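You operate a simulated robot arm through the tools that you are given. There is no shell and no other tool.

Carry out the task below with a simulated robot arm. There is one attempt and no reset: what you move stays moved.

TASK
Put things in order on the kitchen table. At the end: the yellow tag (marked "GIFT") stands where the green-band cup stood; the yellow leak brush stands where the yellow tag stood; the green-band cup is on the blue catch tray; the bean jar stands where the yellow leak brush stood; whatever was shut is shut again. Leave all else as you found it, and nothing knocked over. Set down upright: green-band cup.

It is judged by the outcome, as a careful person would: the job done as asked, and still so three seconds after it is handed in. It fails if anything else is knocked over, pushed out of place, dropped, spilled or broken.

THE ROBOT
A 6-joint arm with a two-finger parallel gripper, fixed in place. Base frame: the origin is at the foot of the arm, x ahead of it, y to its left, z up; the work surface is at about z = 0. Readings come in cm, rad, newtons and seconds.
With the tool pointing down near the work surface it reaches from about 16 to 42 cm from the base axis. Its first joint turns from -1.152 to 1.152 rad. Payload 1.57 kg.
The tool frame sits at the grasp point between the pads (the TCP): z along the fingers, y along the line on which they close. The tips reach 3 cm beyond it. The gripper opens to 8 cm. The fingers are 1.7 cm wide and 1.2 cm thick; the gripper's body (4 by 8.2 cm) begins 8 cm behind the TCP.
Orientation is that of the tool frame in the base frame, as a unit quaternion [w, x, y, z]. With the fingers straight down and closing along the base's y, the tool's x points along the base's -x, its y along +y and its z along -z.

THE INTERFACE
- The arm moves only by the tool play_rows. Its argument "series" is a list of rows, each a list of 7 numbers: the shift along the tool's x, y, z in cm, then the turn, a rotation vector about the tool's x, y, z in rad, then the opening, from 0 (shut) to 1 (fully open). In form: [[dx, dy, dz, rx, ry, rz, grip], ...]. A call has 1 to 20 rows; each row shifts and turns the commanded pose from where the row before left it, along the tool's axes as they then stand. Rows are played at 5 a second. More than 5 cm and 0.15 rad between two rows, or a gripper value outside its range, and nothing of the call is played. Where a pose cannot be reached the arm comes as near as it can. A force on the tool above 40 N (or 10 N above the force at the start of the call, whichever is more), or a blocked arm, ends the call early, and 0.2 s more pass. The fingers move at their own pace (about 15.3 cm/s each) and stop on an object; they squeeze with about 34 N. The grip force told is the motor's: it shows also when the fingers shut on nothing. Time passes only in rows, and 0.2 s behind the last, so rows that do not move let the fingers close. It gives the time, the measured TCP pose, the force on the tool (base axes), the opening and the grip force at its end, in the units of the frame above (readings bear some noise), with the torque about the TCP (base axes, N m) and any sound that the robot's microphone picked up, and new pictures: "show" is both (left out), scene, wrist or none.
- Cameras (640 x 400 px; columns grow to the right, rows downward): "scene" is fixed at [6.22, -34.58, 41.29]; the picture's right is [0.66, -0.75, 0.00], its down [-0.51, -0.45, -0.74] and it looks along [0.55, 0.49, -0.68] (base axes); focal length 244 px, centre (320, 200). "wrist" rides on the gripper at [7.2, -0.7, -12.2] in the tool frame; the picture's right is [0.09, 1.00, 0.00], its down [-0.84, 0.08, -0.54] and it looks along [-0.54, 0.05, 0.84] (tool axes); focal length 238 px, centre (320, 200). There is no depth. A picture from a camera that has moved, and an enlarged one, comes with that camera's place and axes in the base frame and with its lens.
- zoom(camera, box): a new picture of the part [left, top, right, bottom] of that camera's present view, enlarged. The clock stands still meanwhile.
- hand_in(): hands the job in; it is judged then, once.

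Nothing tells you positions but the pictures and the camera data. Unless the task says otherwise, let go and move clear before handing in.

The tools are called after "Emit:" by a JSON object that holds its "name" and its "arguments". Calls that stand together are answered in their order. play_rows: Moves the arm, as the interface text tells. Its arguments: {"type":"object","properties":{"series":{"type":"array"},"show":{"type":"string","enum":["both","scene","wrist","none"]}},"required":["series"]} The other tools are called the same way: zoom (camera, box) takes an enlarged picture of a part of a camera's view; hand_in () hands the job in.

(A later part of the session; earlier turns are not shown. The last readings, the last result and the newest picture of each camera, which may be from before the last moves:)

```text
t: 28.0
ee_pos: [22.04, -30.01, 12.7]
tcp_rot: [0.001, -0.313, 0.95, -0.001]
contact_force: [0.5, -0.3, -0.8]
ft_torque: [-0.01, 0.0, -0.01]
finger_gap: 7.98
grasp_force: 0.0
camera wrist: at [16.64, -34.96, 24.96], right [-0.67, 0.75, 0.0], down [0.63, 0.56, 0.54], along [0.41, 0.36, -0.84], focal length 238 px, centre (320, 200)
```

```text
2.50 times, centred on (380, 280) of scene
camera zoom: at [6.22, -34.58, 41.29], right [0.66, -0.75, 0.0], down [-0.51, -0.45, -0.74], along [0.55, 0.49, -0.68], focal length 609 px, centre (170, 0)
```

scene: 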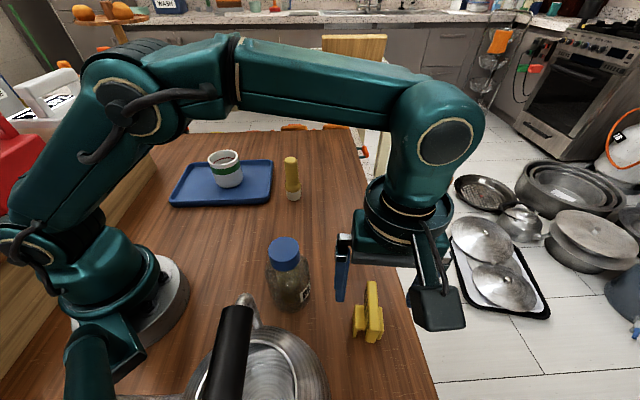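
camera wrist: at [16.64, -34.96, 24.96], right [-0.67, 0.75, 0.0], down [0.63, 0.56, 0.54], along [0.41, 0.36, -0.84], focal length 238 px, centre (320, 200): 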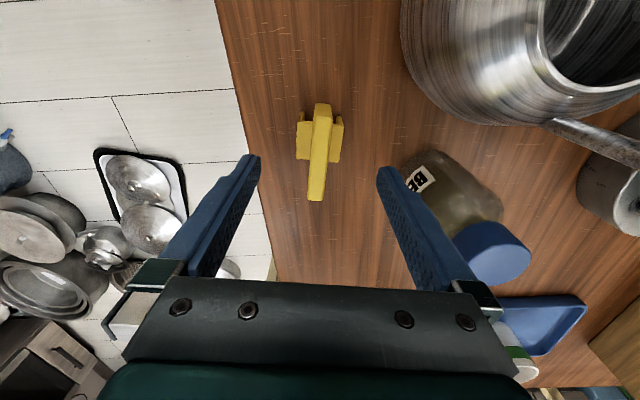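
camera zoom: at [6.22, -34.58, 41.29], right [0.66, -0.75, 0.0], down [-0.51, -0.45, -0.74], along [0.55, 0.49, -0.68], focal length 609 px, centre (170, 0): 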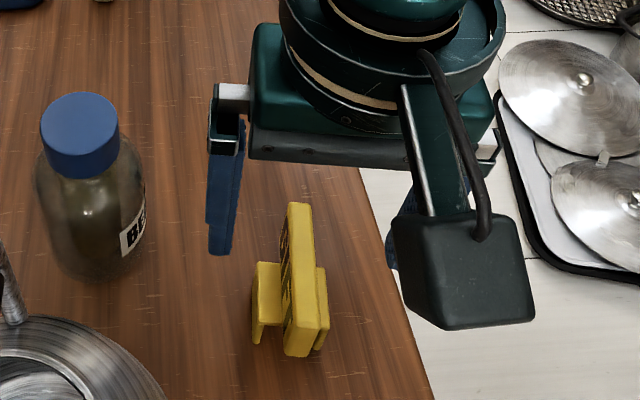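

The gripper is lined up over the plate, with just a millimetre left to correct. I'll descend so the tips stop above the tag's foot bracket, then close on the plate.

Emit:
{"name": "play_rows", "arguments": {"series": [[0.05, -0.11, 1.0, 0, 0, 0, 0.8], [0, 0, 1.5, 0, 0, 0, 0.7], [0, 0, 1.5, 0, 0, 0, 0.6], [0, 0, 1.5, 0, 0, 0, 0.6], [0, 0, 0, 0, 0, 0, 0.6], [0, 0, 0, 0, 0, 0, 0.6]]}}

Emit:
{"name": "zoom", "arguments": {"camera": "scene", "box": [300, 220, 440, 360]}}

Emit:
{"name": "zoom", "arguments": {"camera": "wrist", "box": [230, 90, 410, 290]}}

```text
t: 29.4
ee_pos: [22.09, -30.32, 7.24]
tcp_rot: [0.001, -0.312, 0.95, 0.0]
contact_force: [-0.3, -0.2, -0.7]
ft_torque: [0.0, 0.0, 0.01]
finger_gap: 4.8
grasp_force: 0.0
camera wrist: at [16.72, -35.21, 19.4], right [-0.67, 0.75, 0.0], down [0.63, 0.56, 0.54], along [0.41, 0.36, -0.84], focal length 238 px, centre (320, 200)
```

scene: 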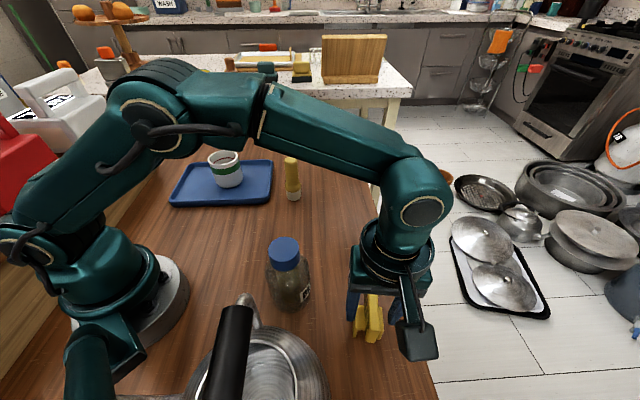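
wrist: 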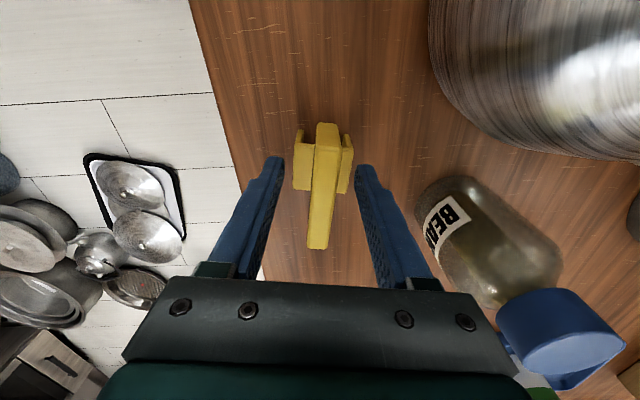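

```text
2.86 times, centred on (370, 290) of scene
camera zoom: at [6.22, -34.58, 41.29], right [0.66, -0.75, 0.0], down [-0.51, -0.45, -0.74], along [0.55, 0.49, -0.68], focal length 696 px, centre (177, -57)
```

zoom: 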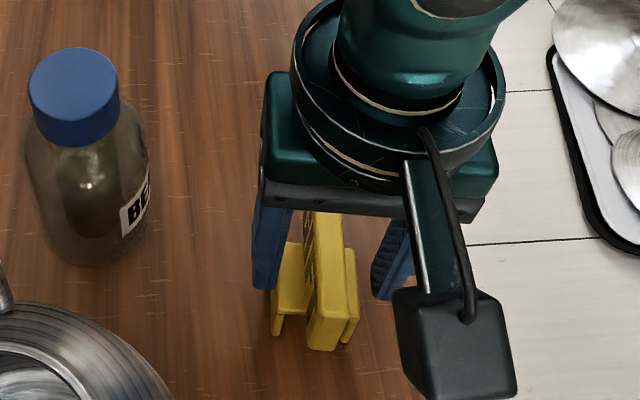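

```text
2.00 times, centred on (320, 190) of wrist
camera zoom: at [16.72, -35.21, 19.4], right [-0.67, 0.75, 0.0], down [0.63, 0.56, 0.54], along [0.41, 0.36, -0.84], focal length 477 px, centre (320, 220)
```

zoom: 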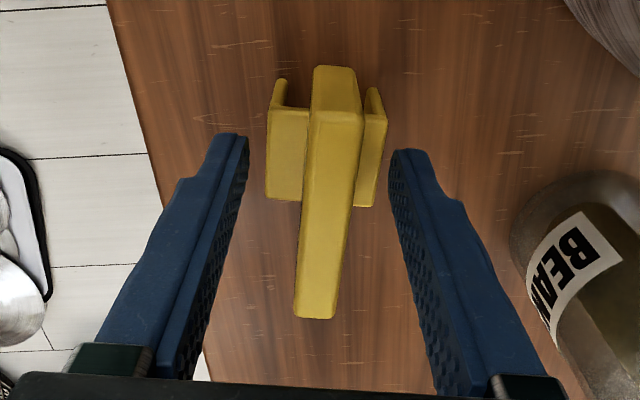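

The plate is between the fingers and the tips are clear of the bracket. I'm closing and then lifting a little.

Emit:
{"name": "play_rows", "arguments": {"series": [[0, 0, 0, 0, 0, 0, 0.3], [0, 0, 0, 0, 0, 0, 0.1], [0, 0, 0, 0, 0, 0, 0], [0, 0, 0, 0, 0, 0, 0], [0, 0, -0.4, 0, 0, 0, 0], [0, 0, -0.6, 0, 0, 0, 0], [0, 0, -1.0, 0, 0, 0, 0], [0, 0, 0, 0, 0, 0, 0]]}}

Emit:
{"name": "zoom", "arguments": {"camera": "wrist", "box": [230, 90, 410, 290]}}

Emit:
{"name": "zoom", "arguments": {"camera": "scene", "box": [300, 220, 440, 360]}}

```text
t: 31.2
ee_pos: [22.0, -30.29, 9.33]
tcp_rot: [0.001, -0.314, 0.95, -0.001]
contact_force: [-0.5, 0.1, 0.9]
ft_torque: [0.02, 0.01, 0.01]
finger_gap: 1.27
grasp_force: 29.7
camera wrist: at [16.67, -35.14, 21.48], right [-0.67, 0.75, 0.0], down [0.63, 0.56, 0.54], along [0.41, 0.36, -0.84], focal length 238 px, centre (320, 200)
```

scene: 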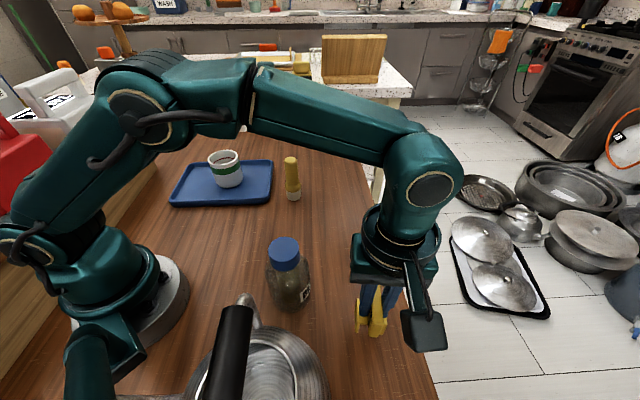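
wrist: 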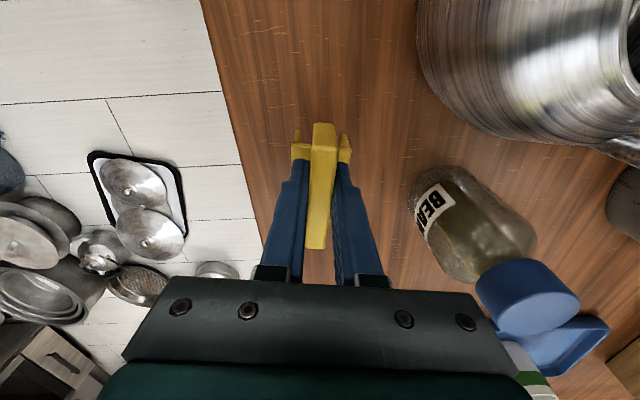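

```text
2.00 times, centred on (320, 190) of wrist
camera zoom: at [16.67, -35.14, 21.48], right [-0.67, 0.75, 0.0], down [0.63, 0.56, 0.54], along [0.41, 0.36, -0.84], focal length 477 px, centre (320, 220)
```

zoom: 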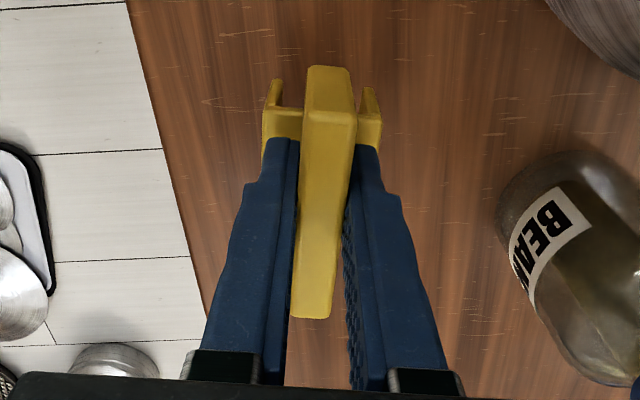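

```text
2.86 times, centred on (370, 290) of scene
camera zoom: at [6.22, -34.58, 41.29], right [0.66, -0.75, 0.0], down [-0.51, -0.45, -0.74], along [0.55, 0.49, -0.68], focal length 696 px, centre (177, -57)
```

zoom: 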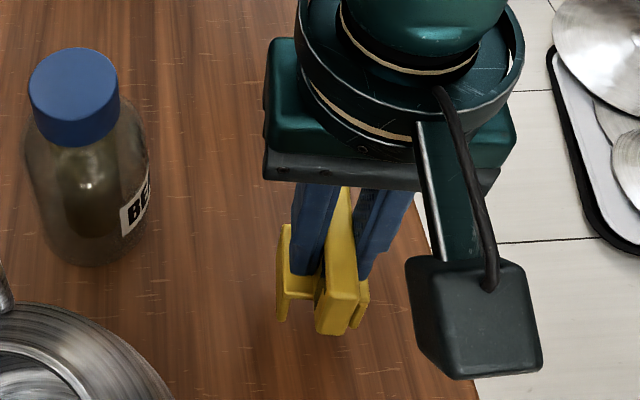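

The tag is held firmly and upright. I'm raising it and carrying it to the cup's old place at (33.1, -13.1), keeping its heading.

Emit:
{"name": "play_rows", "arguments": {"series": [[0, 0, -1.2, 0, 0, 0, 0], [0, 0, -2.0, 0, 0, 0, 0], [0, 0, -1.6, 0, 0, 0, 0], [-1.0, 0.38, 0, 0, 0, 0, 0], [-2.1, 0.8, 0, 0, 0, 0, 0], [-2.1, 0.8, 0, 0, 0, 0, 0], [-2.1, 0.8, 0, 0, 0, 0, 0], [-2.1, 0.8, 0, 0, 0, 0, 0], [-2.1, 0.8, 0, 0, 0, 0, 0], [-2.1, 0.8, 0, 0, 0, 0, 0], [-2.1, 0.8, 0, 0, 0, 0, 0], [-2.1, 0.8, 0, 0, 0, 0, 0], [-1.34, 0.485, 0, 0, 0, 0, 0], [0, 0, 0, 0, 0, 0, 0], [0, 0, 0, 0, 0, 0, 0]]}}

```text
t: 34.4
ee_pos: [33.13, -13.12, 13.95]
tcp_rot: [0.001, -0.314, 0.95, 0.0]
contact_force: [-1.0, 1.3, -0.8]
ft_torque: [-0.03, -0.03, 0.05]
finger_gap: 1.35
grasp_force: 30.1
camera wrist: at [27.7, -17.92, 26.23], right [-0.67, 0.75, 0.0], down [0.63, 0.56, 0.54], along [0.41, 0.36, -0.84], focal length 238 px, centre (320, 200)
```

scene: 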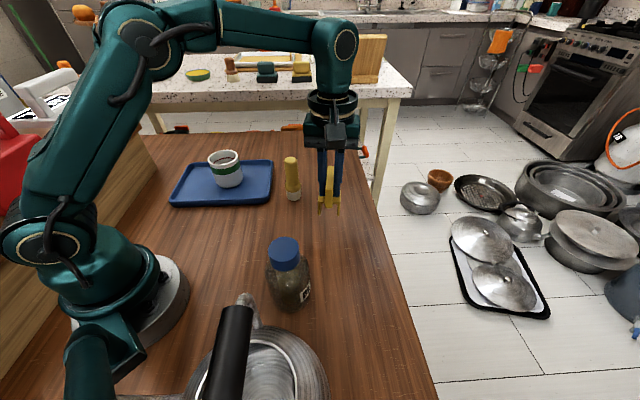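
wrist: 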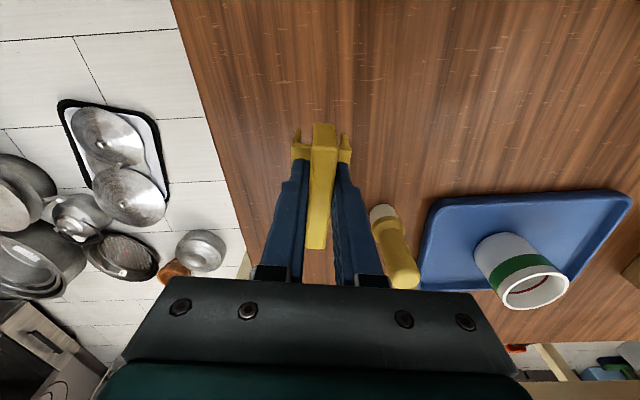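

The tag is over the target spot. I'm lowering it to just above the table, then in small steps to contact.

Emit:
{"name": "play_rows", "arguments": {"series": [[0, 0, 1.0, 0, 0, 0, 0], [0, 0, 1.5, 0, 0, 0, 0], [0, 0, 1.5, 0, 0, 0, 0], [0, 0, 1.5, 0, 0, 0, 0], [0, 0, 0.8, 0, 0, 0, 0], [0, 0, 0, 0, 0, 0, 0], [0, 0, 0, 0, 0, 0, 0]]}}

Emit:
{"name": "play_rows", "arguments": {"series": [[0, 0, 0.15, 0, 0, 0, 0], [0, 0, 0.1, 0, 0, 0, 0], [0, 0, 0, 0, 0, 0, 0]], "show": "none"}}

Emit:
{"name": "play_rows", "arguments": {"series": [[0, 0, 0.1, 0, 0, 0, 0], [0, 0, 0.05, 0, 0, 0, 0], [0, 0, 0, 0, 0, 0, 0]], "show": "none"}}

```text
t: 36.0
ee_pos: [33.2, -13.1, 7.73]
tcp_rot: [0.001, -0.313, 0.95, 0.0]
contact_force: [-0.7, -0.1, -0.5]
ft_torque: [-0.03, 0.01, 0.01]
finger_gap: 1.29
grasp_force: 29.8
camera wrist: at [27.8, -17.95, 20.01], right [-0.67, 0.75, 0.0], down [0.63, 0.56, 0.54], along [0.41, 0.36, -0.84], focal length 238 px, centre (320, 200)
```

scene: 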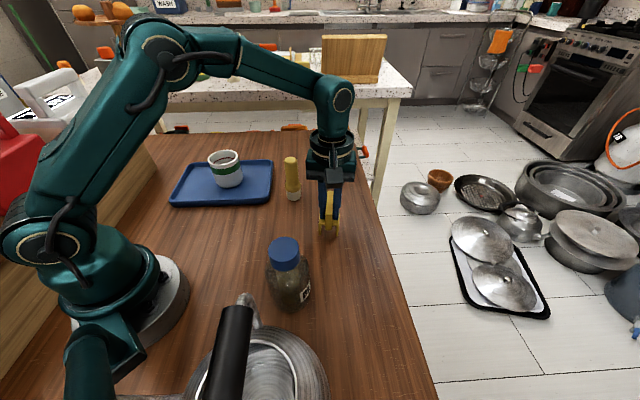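
wrist: 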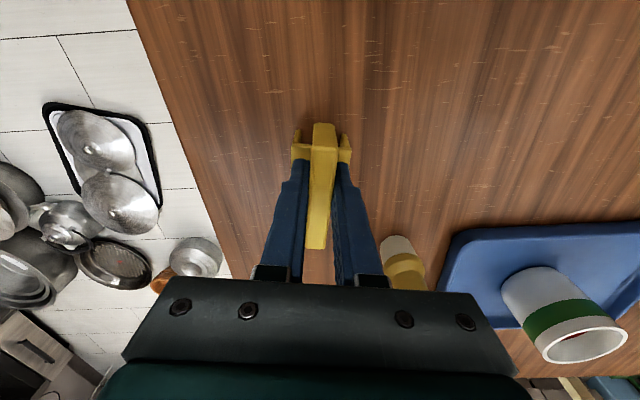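

```text
t: 36.8
ee_pos: [33.21, -13.22, 7.36]
tcp_rot: [0.001, -0.314, 0.95, -0.001]
contact_force: [-0.1, 0.7, -0.4]
ft_torque: [0.0, -0.05, 0.02]
finger_gap: 1.31
grasp_force: 30.1
```

```text
t: 37.6
ee_pos: [33.2, -13.07, 7.43]
tcp_rot: [0.001, -0.313, 0.95, -0.001]
contact_force: [-0.6, 0.0, 0.0]
ft_torque: [0.01, -0.02, -0.01]
finger_gap: 1.33
grasp_force: 30.0
```

Emit:
{"name": "play_rows", "arguments": {"series": [[0, 0, 0.06, 0, 0, 0, 0], [0, 0, 0, 0, 0, 0, 0]], "show": "none"}}

Emit:
{"name": "play_rows", "arguments": {"series": [[0, 0, 0.06, 0, 0, 0, 0], [0, 0, 0, 0, 0, 0, 0]], "show": "scene"}}

Emit:
{"name": "zoom", "arguments": {"camera": "scene", "box": [280, 150, 380, 250]}}

```text
t: 38.2
ee_pos: [33.07, -13.1, 7.29]
tcp_rot: [0.001, -0.313, 0.95, 0.0]
contact_force: [0.0, -0.1, -0.8]
ft_torque: [-0.01, 0.01, 0.01]
finger_gap: 1.29
grasp_force: 30.0
```

```text
t: 38.8
ee_pos: [33.15, -13.21, 7.36]
tcp_rot: [0.002, -0.314, 0.95, -0.001]
contact_force: [0.2, 0.7, 0.6]
ft_torque: [-0.01, 0.04, 0.01]
finger_gap: 1.34
grasp_force: 29.8
```

scene: 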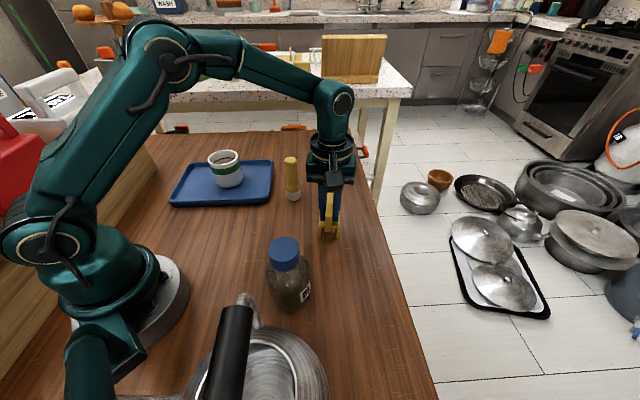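

```text
4.00 times, centred on (330, 200) of scene
camera zoom: at [6.22, -34.58, 41.29], right [0.66, -0.75, 0.0], down [-0.51, -0.45, -0.74], along [0.55, 0.49, -0.68], focal length 974 px, centre (280, 200)
```

zoom: 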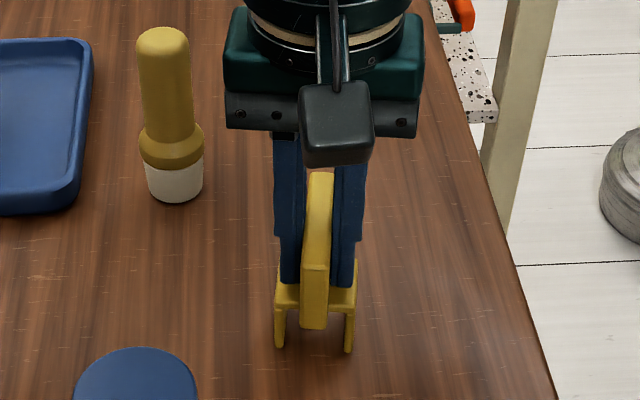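

Emit:
{"name": "play_rows", "arguments": {"series": [[0, 0, 0.06, 0, 0, 0, 0], [0, 0, 0, 0, 0, 0, 0]], "show": "none"}}

Emit:
{"name": "play_rows", "arguments": {"series": [[0, 0, 0.06, 0, 0, 0, 0], [0, 0, 0, 0, 0, 0, 0]], "show": "none"}}

```text
t: 39.4
ee_pos: [33.27, -13.15, 7.17]
tcp_rot: [0.001, -0.314, 0.95, 0.0]
contact_force: [0.2, 0.9, -0.4]
ft_torque: [-0.01, 0.0, -0.02]
finger_gap: 1.29
grasp_force: 29.4
```

```text
t: 40.0
ee_pos: [33.24, -13.17, 7.12]
tcp_rot: [0.001, -0.313, 0.95, -0.001]
contact_force: [-1.9, -0.6, 5.0]
ft_torque: [0.06, 0.05, 0.04]
finger_gap: 1.29
grasp_force: 29.9
```

The tag has touched the table. I'm opening modestly and rising straight up.

Emit:
{"name": "play_rows", "arguments": {"series": [[0, 0, 0, 0, 0, 0, 0.2], [0, 0, 0, 0, 0, 0, 0.35], [0, 0, 0, 0, 0, 0, 0.5], [0, 0, 0, 0, 0, 0, 0.5], [0, 0, -1.0, 0, 0, 0, 0.5], [0, 0, -1.5, 0, 0, 0, 0.5], [0, 0, -2.5, 0, 0, 0, 0.5], [0, 0, -3, 0, 0, 0, 0.5], [0, 0, -3, 0, 0, 0, 0.5], [0, 0, -3, 0, 0, 0, 0.6], [0, 0, 0, 0, 0, 0, 0.6]]}}

Emit:
{"name": "zoom", "arguments": {"camera": "scene", "box": [260, 140, 380, 250]}}

Emit:
{"name": "zoom", "arguments": {"camera": "wrist", "box": [260, 80, 440, 220]}}

```text
t: 42.4
ee_pos: [33.04, -13.16, 21.13]
tcp_rot: [0.001, -0.313, 0.95, 0.0]
contact_force: [-0.1, 0.3, 0.2]
ft_torque: [0.01, 0.05, 0.01]
finger_gap: 4.78
grasp_force: 0.0
camera wrist: at [27.58, -17.98, 33.39], right [-0.67, 0.75, 0.0], down [0.63, 0.56, 0.54], along [0.41, 0.36, -0.84], focal length 238 px, centre (320, 200)
```

scene: 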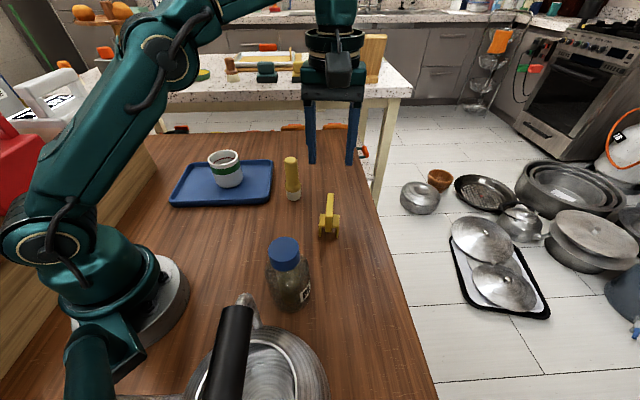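
wrist: 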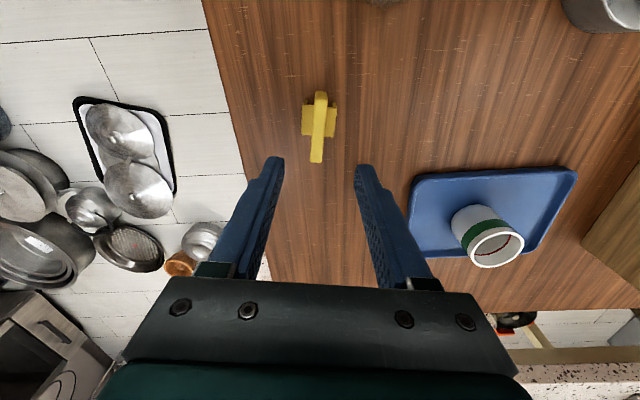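

```text
3.64 times, centred on (320, 195) of scene
camera zoom: at [6.22, -34.58, 41.29], right [0.66, -0.75, 0.0], down [-0.51, -0.45, -0.74], along [0.55, 0.49, -0.68], focal length 886 px, centre (320, 218)
```

zoom: 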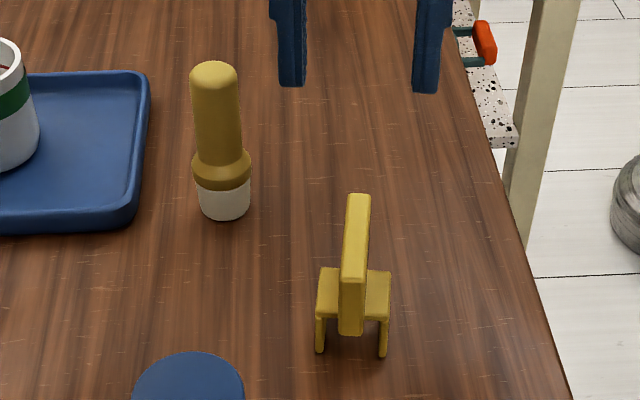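

```text
2.86 times, centred on (350, 150) of wrist
camera zoom: at [27.58, -17.98, 33.39], right [-0.67, 0.75, 0.0], down [0.63, 0.56, 0.54], along [0.41, 0.36, -0.84], focal length 681 px, centre (234, 343)
```

zoom: 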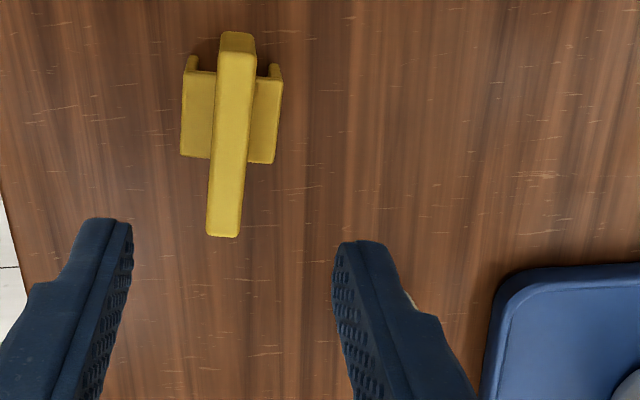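

The tag stands upright where the cup was. Next is the brush at about (36.3, 0.8), so I'm moving to hover over it with the fingers partly open.

Emit:
{"name": "play_rows", "arguments": {"series": [[-2.19, 1.846, 0.4, 0, 0, 0, 0.7], [-2.19, 1.846, 0.8, 0, 0, 0, 0.7], [-2.19, 1.846, 0.8, 0, 0, 0, 0.7], [-2.19, 1.846, 0.8, 0, 0, 0, 0.7], [-2.19, 1.846, 0.8, 0, 0, 0, 0.7], [0, 0, 0, 0, 0, 0, 0.7], [0, 0, 0, 0, 0, 0, 0.7]]}}

Emit:
{"name": "zoom", "arguments": {"camera": "wrist", "box": [240, 80, 420, 220]}}

Emit:
{"name": "zoom", "arguments": {"camera": "scene", "box": [240, 100, 360, 220]}}

```text
t: 44.0
ee_pos: [36.35, 0.84, 17.47]
tcp_rot: [0.001, -0.313, 0.95, 0.0]
contact_force: [-0.1, -0.3, 0.4]
ft_torque: [0.01, 0.0, -0.02]
finger_gap: 5.6
grasp_force: 0.0
camera wrist: at [30.99, -4.01, 29.69], right [-0.67, 0.75, 0.0], down [0.63, 0.56, 0.54], along [0.41, 0.36, -0.84], focal length 238 px, centre (320, 200)
```

scene: 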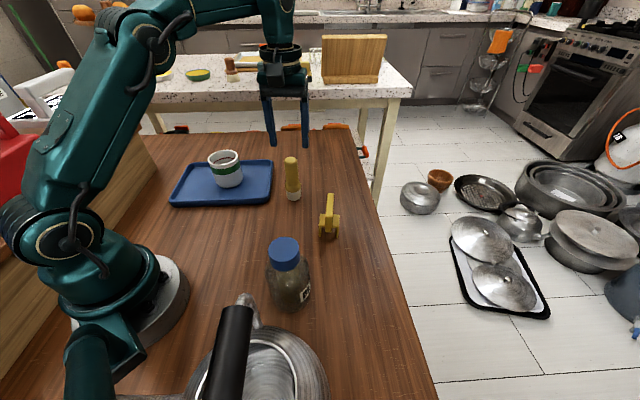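
wrist: 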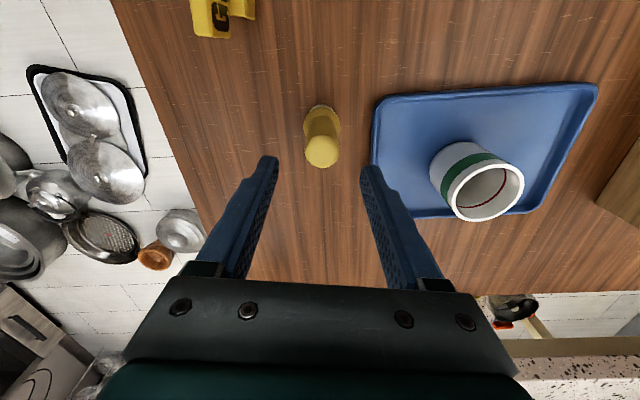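

```text
2.86 times, centred on (330, 150) of wrist
camera zoom: at [30.99, -4.01, 29.69], right [-0.67, 0.75, 0.0], down [0.63, 0.56, 0.54], along [0.41, 0.36, -0.84], focal length 681 px, centre (291, 343)
```

zoom: 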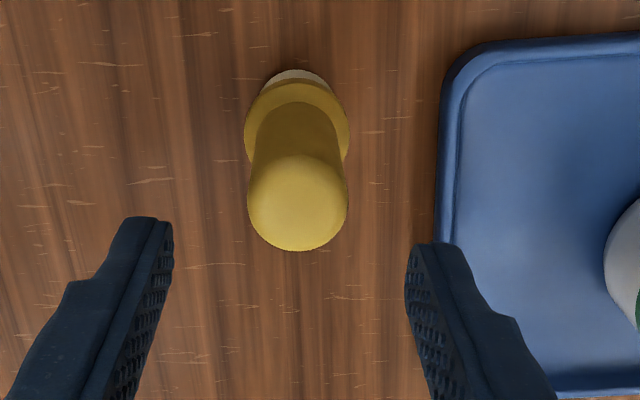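

```text
3.33 times, centred on (300, 160) of scene
camera zoom: at [6.22, -34.58, 41.29], right [0.66, -0.75, 0.0], down [-0.51, -0.45, -0.74], along [0.55, 0.49, -0.68], focal length 812 px, centre (387, 333)
```

zoom: 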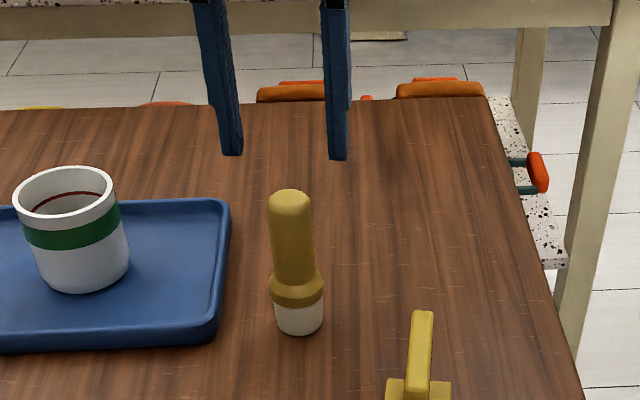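

The brush is nearly centred, with 0.15 cm to correct. I'll descend so the fingers straddle the handle above the collar.

Emit:
{"name": "play_rows", "arguments": {"series": [[-0.04, 0.15, 1.0, 0, 0, 0, 0.7], [0, 0, 1.5, 0, 0, 0, 0.7], [0, 0, 1.5, 0, 0, 0, 0.7], [0, 0, 1.5, 0, 0, 0, 0.7], [0, 0, 1.5, 0, 0, 0, 0.7], [0, 0, 1.2, 0, 0, 0, 0.7], [0, 0, 0.8, 0, 0, 0, 0.7], [0, 0, 0, 0, 0, 0, 0.7], [0, 0, 0, 0, 0, 0, 0.7]]}}

Emit:
{"name": "zoom", "arguments": {"camera": "wrist", "box": [230, 90, 410, 290]}}

Emit:
{"name": "zoom", "arguments": {"camera": "scene", "box": [240, 120, 340, 220]}}

```text
t: 46.0
ee_pos: [36.32, 1.0, 8.39]
tcp_rot: [0.0, -0.314, 0.949, 0.0]
contact_force: [-0.6, -0.5, 0.5]
ft_torque: [-0.01, -0.01, -0.02]
finger_gap: 5.62
grasp_force: 0.0
camera wrist: at [31.03, -3.85, 20.73], right [-0.67, 0.75, 0.0], down [0.63, 0.56, 0.54], along [0.41, 0.36, -0.84], focal length 238 px, centre (320, 200)
```

scene: 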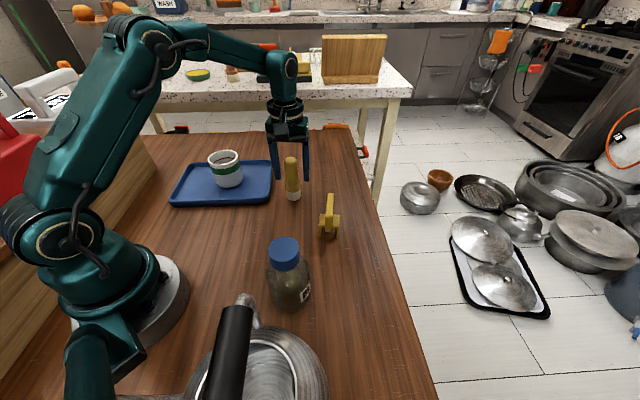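
wrist: 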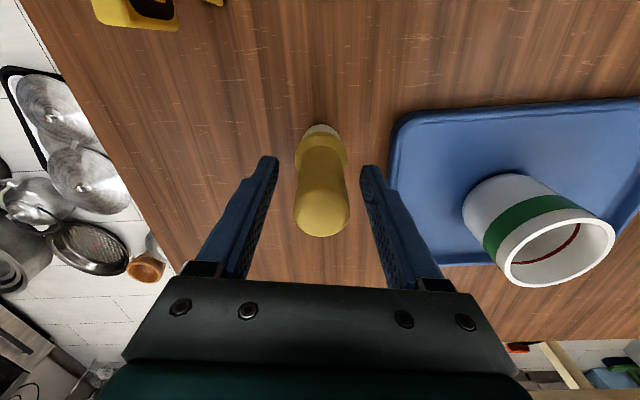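

```text
2.00 times, centred on (320, 190) of wrist
camera zoom: at [31.03, -3.85, 20.73], right [-0.67, 0.75, 0.0], down [0.63, 0.56, 0.54], along [0.41, 0.36, -0.84], focal length 477 px, centre (320, 220)
```

zoom: 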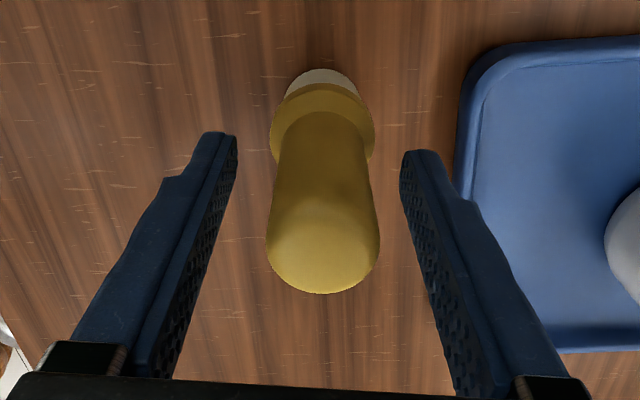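

```text
4.00 times, centred on (290, 170) of scene
camera zoom: at [6.22, -34.58, 41.29], right [0.66, -0.75, 0.0], down [-0.51, -0.45, -0.74], along [0.55, 0.49, -0.68], focal length 974 px, centre (440, 320)
```

zoom: 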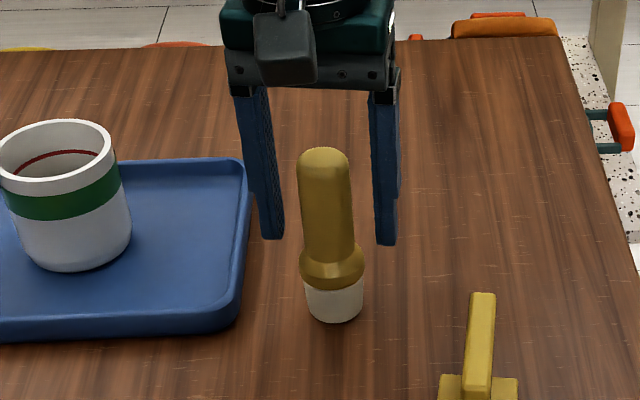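

The handle is centred between the fingers, so I'm closing and lifting slightly to check the grip.

Emit:
{"name": "play_rows", "arguments": {"series": [[0, 0, 0, 0, 0, 0, 0.4], [0, 0, 0, 0, 0, 0, 0.2], [0, 0, 0, 0, 0, 0, 0], [0, 0, 0, 0, 0, 0, 0], [0, 0, -0.3, 0, 0, 0, 0], [0, 0, -0.6, 0, 0, 0, 0], [0, 0, -1.0, 0, 0, 0, 0], [0, 0, 0, 0, 0, 0, 0]]}}

Emit:
{"name": "zoom", "arguments": {"camera": "wrist", "box": [230, 90, 410, 290]}}

Emit:
{"name": "zoom", "arguments": {"camera": "scene", "box": [240, 120, 340, 220]}}

```text
t: 47.8
ee_pos: [36.41, 0.91, 10.55]
tcp_rot: [0.001, -0.313, 0.95, 0.0]
contact_force: [0.2, 0.5, -1.2]
ft_torque: [0.01, 0.03, -0.02]
finger_gap: 2.87
grasp_force: 34.0
camera wrist: at [31.02, -3.9, 22.61], right [-0.67, 0.75, 0.0], down [0.63, 0.56, 0.54], along [0.41, 0.36, -0.84], focal length 238 px, centre (320, 200)
```

scene: 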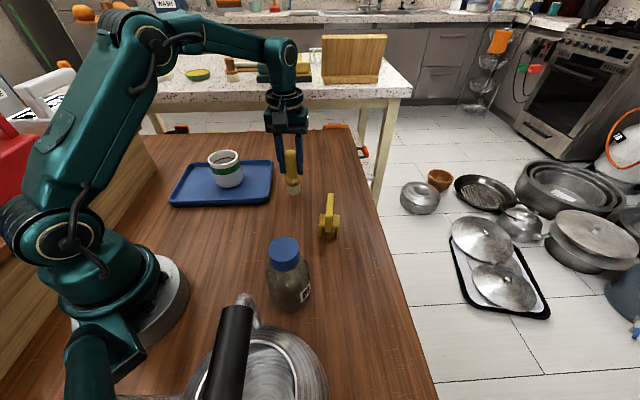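
wrist: 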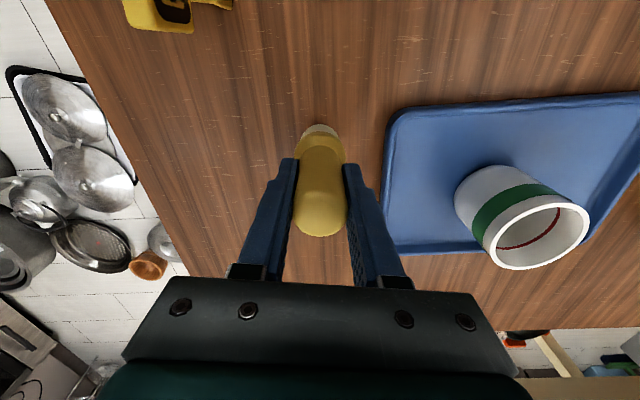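

```text
2.00 times, centred on (320, 190) of wrist
camera zoom: at [31.02, -3.9, 22.61], right [-0.67, 0.75, 0.0], down [0.63, 0.56, 0.54], along [0.41, 0.36, -0.84], focal length 477 px, centre (320, 220)
```

zoom: 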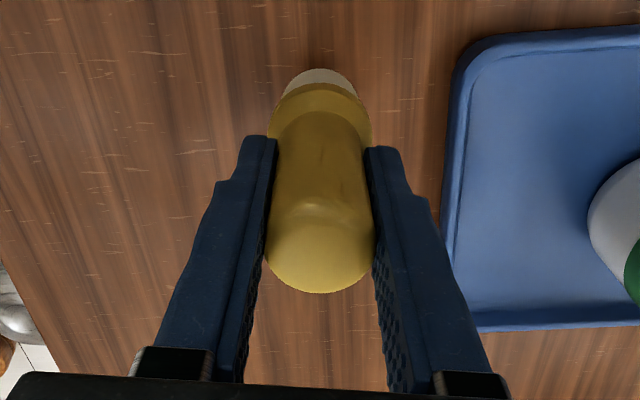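

```text
4.00 times, centred on (290, 170) of scene
camera zoom: at [6.22, -34.58, 41.29], right [0.66, -0.75, 0.0], down [-0.51, -0.45, -0.74], along [0.55, 0.49, -0.68], focal length 974 px, centre (440, 320)
```

zoom: 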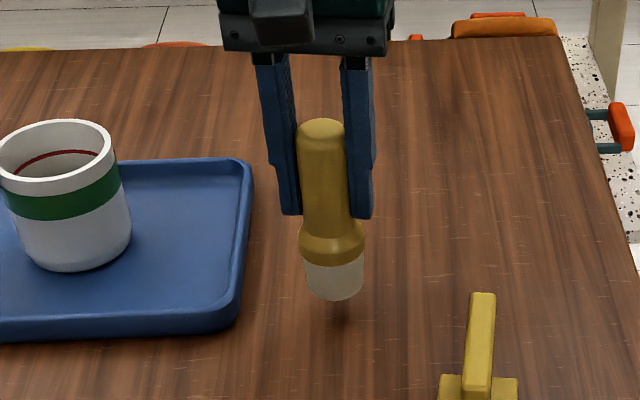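

The brush is gripped and hanging straight. I'll lift it, carry it past the tag on the near side, and take it to the tag's old place at (22.0, -30.3), lowering toward the end for reach.

Emit:
{"name": "play_rows", "arguments": {"series": [[0, 0, -1.5, 0, 0, 0, 0], [0, 0, -2.0, 0, 0, 0, 0], [0, 0, -2.0, 0, 0, 0, 0], [0, 0, -1.6, 0, 0, 0, 0], [0, 0, -1.0, 0, 0, 0, 0], [1.2, -0.49, 0, 0, 0, 0, 0], [2.345, -0.963, 0, 0, 0, 0, 0], [2.345, -0.963, 0, 0, 0, 0, 0], [2.345, -0.963, 0, 0, 0, 0, 0], [2.345, -0.963, 0, 0, 0, 0, 0], [2.345, -0.963, 0, 0, 0, 0, 0], [1.145, -0.473, 0, 0, 0, 0, 0], [0, 0, 0, 0, 0, 0, 0]], "show": "scene"}}

Emit:
{"name": "play_rows", "arguments": {"series": [[1.0, -0.68, 0, 0, 0, 0, 0], [2.0, -1.364, 0, 0, 0, 0, 0], [2.0, -1.364, 0, 0, 0, 0, 0], [2.0, -1.364, 0.5, 0, 0, 0, 0], [2.0, -1.364, 0.9, 0, 0, 0, 0], [2.0, -1.364, 0.9, 0, 0, 0, 0], [2.0, -1.364, 0.9, 0, 0, 0, 0], [2.0, -1.364, 0.9, 0, 0, 0, 0], [1.05, -0.68, 0.4, 0, 0, 0, 0], [0, 0, 0, 0, 0, 0, 0], [0, 0, 0, 0, 0, 0, 0]]}}

```text
t: 50.6
ee_pos: [28.49, -12.19, 18.51]
tcp_rot: [0.0, -0.313, 0.95, -0.001]
contact_force: [0.3, -0.2, -0.8]
ft_torque: [-0.03, 0.04, 0.0]
finger_gap: 2.85
grasp_force: 33.8
```

scene: 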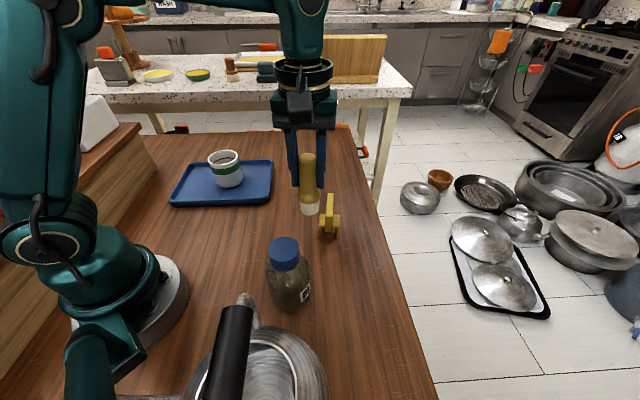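

```text
t: 53.0
ee_pos: [22.19, -30.26, 14.2]
tcp_rot: [0.001, -0.313, 0.95, -0.001]
contact_force: [-0.2, 0.5, -1.3]
ft_torque: [0.02, 0.02, 0.01]
finger_gap: 2.81
grasp_force: 34.0
camera wrist: at [16.72, -35.18, 26.41], right [-0.67, 0.75, 0.0], down [0.63, 0.56, 0.54], along [0.41, 0.36, -0.84], focal length 238 px, centre (320, 200)
```

scene: 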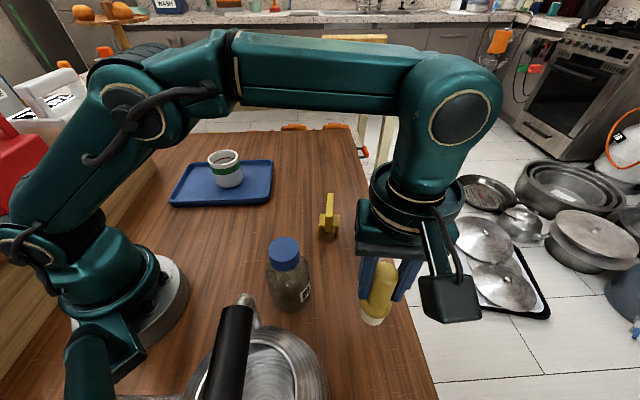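
wrist: 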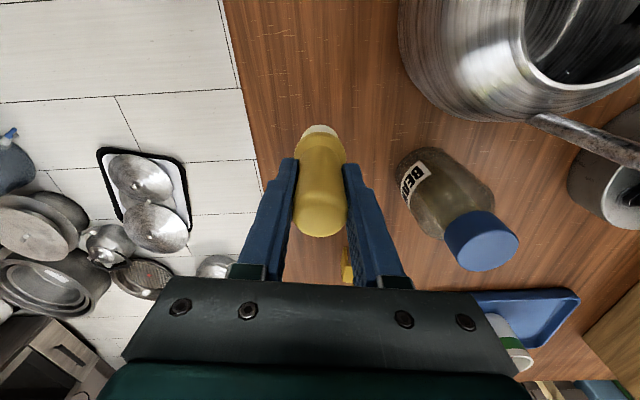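

The brush is over the tag's old place. I'm lowering it to just above the table, then feeling for contact.

Emit:
{"name": "play_rows", "arguments": {"series": [[0.04, 0.05, 0.8, 0, 0, 0, 0], [0, 0, 1.2, 0, 0, 0, 0], [0, 0, 1.2, 0, 0, 0, 0], [0, 0, 1.0, 0, 0, 0, 0], [0, 0, 0.6, 0, 0, 0, 0], [0, 0, 0.3, 0, 0, 0, 0], [0, 0, 0, 0, 0, 0, 0], [0, 0, 0, 0, 0, 0, 0]]}}

Emit:
{"name": "zoom", "arguments": {"camera": "scene", "box": [320, 220, 460, 360]}}

```text
t: 54.8
ee_pos: [22.13, -30.47, 9.0]
tcp_rot: [0.001, -0.312, 0.95, -0.001]
contact_force: [0.5, -0.8, -0.8]
ft_torque: [-0.02, 0.04, 0.02]
finger_gap: 2.82
grasp_force: 34.3
camera wrist: at [16.76, -35.17, 21.2], right [-0.67, 0.75, 0.0], down [0.63, 0.56, 0.54], along [0.41, 0.36, -0.84], focal length 238 px, centre (320, 200)
```

scene: 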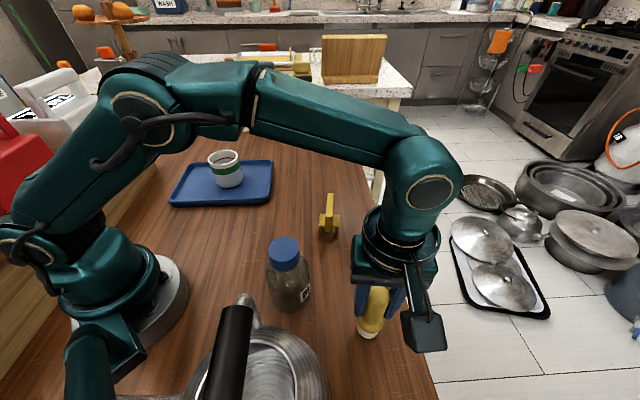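
wrist: 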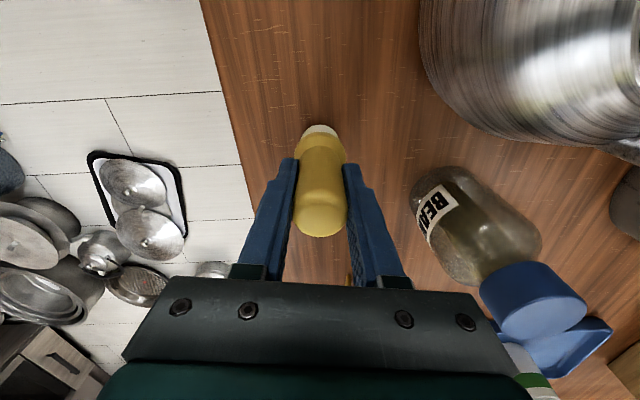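

```text
2.86 times, centred on (390, 290) of scene
camera zoom: at [6.22, -34.58, 41.29], right [0.66, -0.75, 0.0], down [-0.51, -0.45, -0.74], along [0.55, 0.49, -0.68], focal length 696 px, centre (120, -57)
```

zoom: 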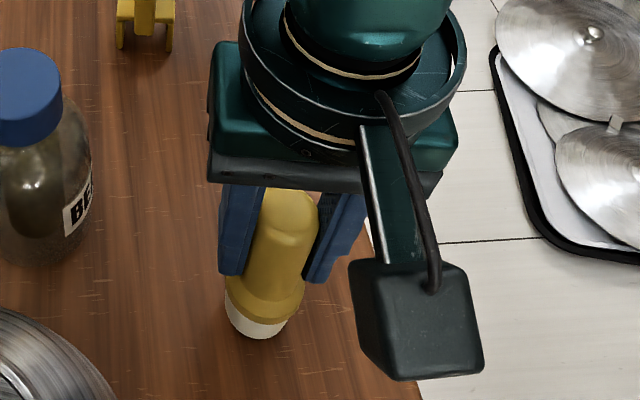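

Emit:
{"name": "play_rows", "arguments": {"series": [[0, 0, 0.1, 0, 0, 0, 0], [0, 0, 0.1, 0, 0, 0, 0], [0, 0, 0, 0, 0, 0, 0]], "show": "none"}}

Emit:
{"name": "play_rows", "arguments": {"series": [[0, 0, 0.06, 0, 0, 0, 0], [0, 0, 0.04, 0, 0, 0, 0], [0, 0, 0, 0, 0, 0, 0]], "show": "none"}}

Emit:
{"name": "play_rows", "arguments": {"series": [[0, 0, 0.06, 0, 0, 0, 0], [0, 0, 0, 0, 0, 0, 0]], "show": "none"}}

```text
t: 55.6
ee_pos: [22.02, -30.34, 8.79]
tcp_rot: [0.001, -0.313, 0.95, -0.001]
contact_force: [-0.8, -0.6, -0.4]
ft_torque: [-0.03, 0.0, 0.02]
finger_gap: 2.83
grasp_force: 33.7
```

```text
t: 56.4
ee_pos: [22.07, -30.28, 8.6]
tcp_rot: [0.0, -0.313, 0.95, 0.0]
contact_force: [0.4, -0.4, -0.5]
ft_torque: [0.01, 0.01, 0.0]
finger_gap: 2.81
grasp_force: 33.7
```

```text
t: 57.0
ee_pos: [22.02, -30.2, 8.58]
tcp_rot: [0.001, -0.313, 0.95, -0.001]
contact_force: [0.1, 0.1, -0.8]
ft_torque: [0.0, 0.03, 0.0]
finger_gap: 2.8
grasp_force: 34.0
```

Emit:
{"name": "play_rows", "arguments": {"series": [[0, 0, 0.06, 0, 0, 0, 0], [0, 0, 0, 0, 0, 0, 0]], "show": "none"}}

Emit:
{"name": "play_rows", "arguments": {"series": [[0, 0, 0.06, 0, 0, 0, 0], [0, 0, 0, 0, 0, 0, 0]], "show": "none"}}

```text
t: 57.6
ee_pos: [22.07, -30.28, 8.5]
tcp_rot: [0.002, -0.313, 0.95, -0.001]
contact_force: [0.7, 0.6, -1.0]
ft_torque: [0.0, 0.03, 0.02]
finger_gap: 2.86
grasp_force: 34.1
```

```text
t: 58.2
ee_pos: [21.95, -30.3, 8.44]
tcp_rot: [0.002, -0.313, 0.95, -0.001]
contact_force: [0.8, 0.6, 1.5]
ft_torque: [0.07, -0.04, -0.02]
finger_gap: 2.83
grasp_force: 33.9
```

Emit:
{"name": "play_rows", "arguments": {"series": [[0, 0, 0.04, 0, 0, 0, 0], [0, 0, 0, 0, 0, 0, 0]], "show": "none"}}

Emit:
{"name": "play_rows", "arguments": {"series": [[0, 0, 0, 0, 0, 0, 0.37], [0, 0, 0, 0, 0, 0, 0.45], [0, 0, 0, 0, 0, 0, 0.6], [0, 0, 0, 0, 0, 0, 0.7], [0, 0, 0, 0, 0, 0, 0.7]]}}

Emit:
{"name": "zoom", "arguments": {"camera": "wrist", "box": [230, 90, 410, 290]}}

```text
t: 58.8
ee_pos: [22.1, -30.27, 8.43]
tcp_rot: [0.002, -0.312, 0.95, -0.001]
contact_force: [-0.8, 3.0, 16.5]
ft_torque: [0.35, 0.14, -0.02]
finger_gap: 2.84
grasp_force: 33.7
```

```text
t: 60.0
ee_pos: [22.01, -30.25, 8.57]
tcp_rot: [0.001, -0.313, 0.95, -0.001]
contact_force: [-0.6, 0.1, 0.2]
ft_torque: [0.0, 0.03, -0.04]
finger_gap: 5.59
grasp_force: 0.0
camera wrist: at [16.63, -35.09, 20.65], right [-0.67, 0.75, 0.0], down [0.63, 0.56, 0.54], along [0.41, 0.36, -0.84], focal length 238 px, centre (320, 200)
```

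scene: 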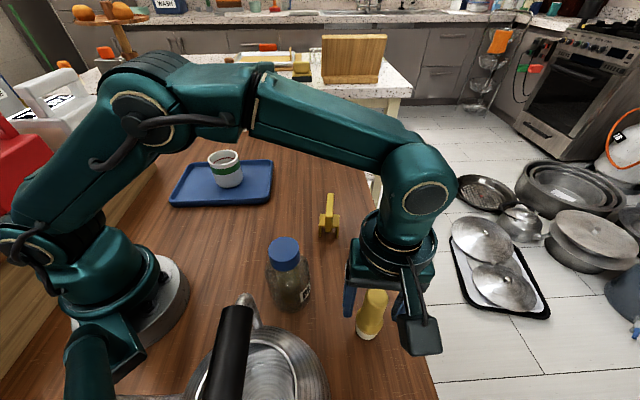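
wrist: 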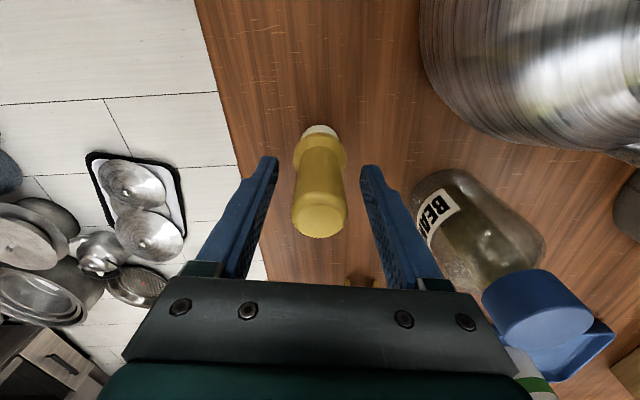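

```text
2.00 times, centred on (320, 190) of wrist
camera zoom: at [16.63, -35.09, 20.65], right [-0.67, 0.75, 0.0], down [0.63, 0.56, 0.54], along [0.41, 0.36, -0.84], focal length 477 px, centre (320, 220)
```

zoom: 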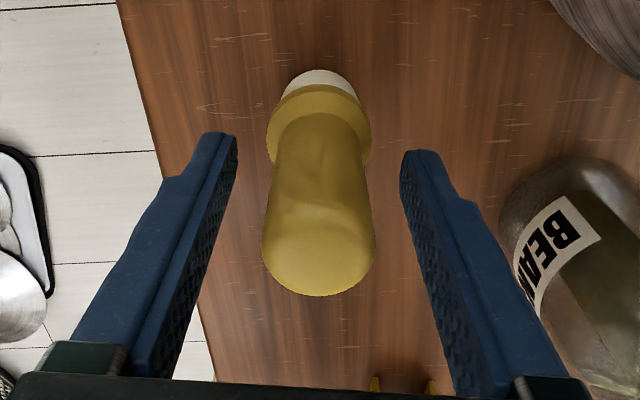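

The brush stands on its own. I'm rising straight up clear of it before moving toward the jar.

Emit:
{"name": "play_rows", "arguments": {"series": [[0, 0, -0.6, 0, 0, 0, 0.7], [0, 0, -1.0, 0, 0, 0, 0.7], [0, 0, -1.5, 0, 0, 0, 0.7], [0, 0, -2.0, 0, 0, 0, 0.7], [0, 0, -2.0, 0, 0, 0, 0.8], [0, 0, -1.9, 0, 0, 0, 0.8], [0, 0, 0, 0, 0, 0, 1], [0, 0, 0, 0, 0, 0, 1]]}}

Emit:
{"name": "zoom", "arguments": {"camera": "scene", "box": [320, 240, 440, 360]}}

Emit:
{"name": "zoom", "arguments": {"camera": "wrist", "box": [230, 60, 640, 300]}}

```text
t: 61.8
ee_pos: [22.03, -30.23, 17.53]
tcp_rot: [0.001, -0.313, 0.95, -0.001]
contact_force: [-0.2, -0.1, -1.1]
ft_torque: [-0.02, 0.02, 0.0]
finger_gap: 8.03
grasp_force: 0.0
camera wrist: at [16.59, -34.99, 29.7], right [-0.67, 0.75, 0.0], down [0.63, 0.56, 0.54], along [0.41, 0.36, -0.84], focal length 238 px, centre (320, 200)
```

scene: 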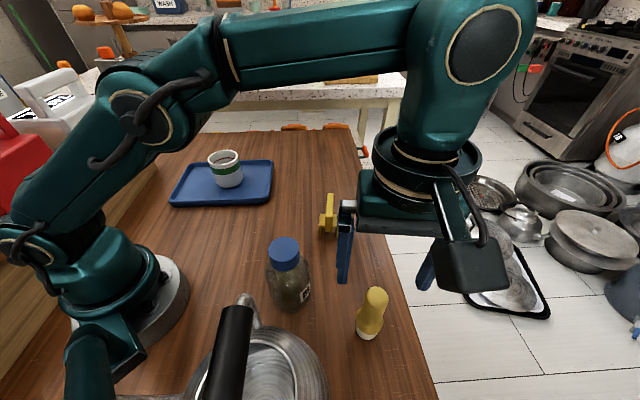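
wrist: 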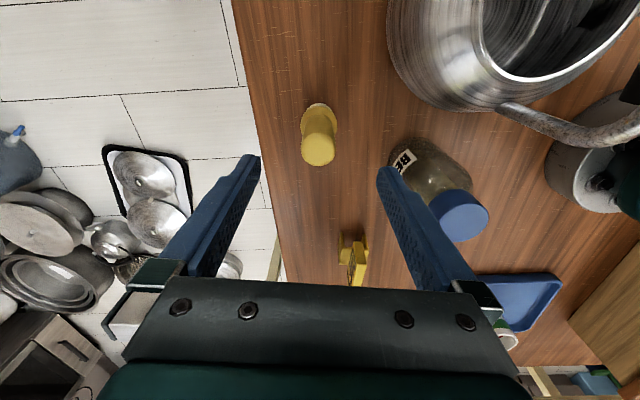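

```text
3.33 times, centred on (380, 300) of scene
camera zoom: at [6.22, -34.58, 41.29], right [0.66, -0.75, 0.0], down [-0.51, -0.45, -0.74], along [0.55, 0.49, -0.68], focal length 812 px, centre (120, -133)
```

zoom: 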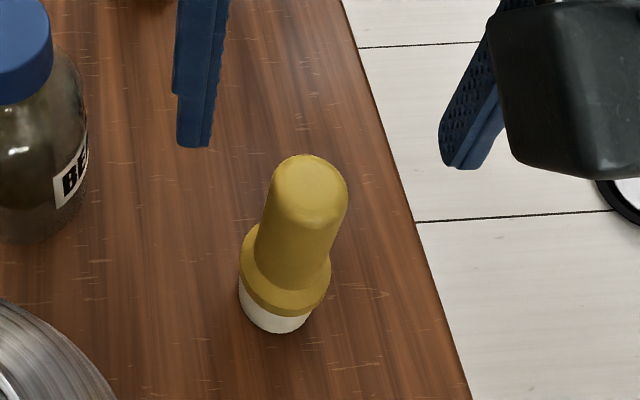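

```text
1.56 times, centred on (435, 180) of wrist
camera zoom: at [16.59, -34.99, 29.7], right [-0.67, 0.75, 0.0], down [0.63, 0.56, 0.54], along [0.41, 0.36, -0.84], focal length 372 px, centre (140, 231)
```

zoom: 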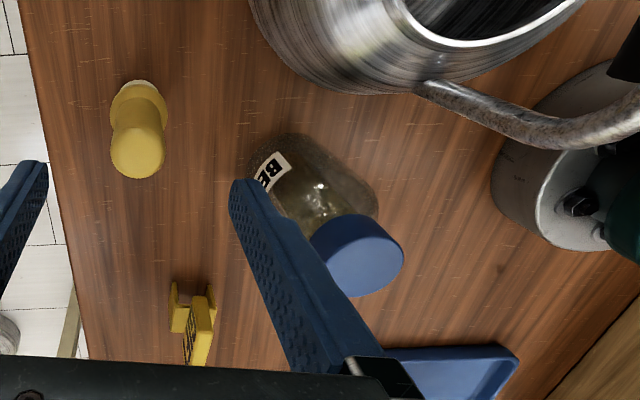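

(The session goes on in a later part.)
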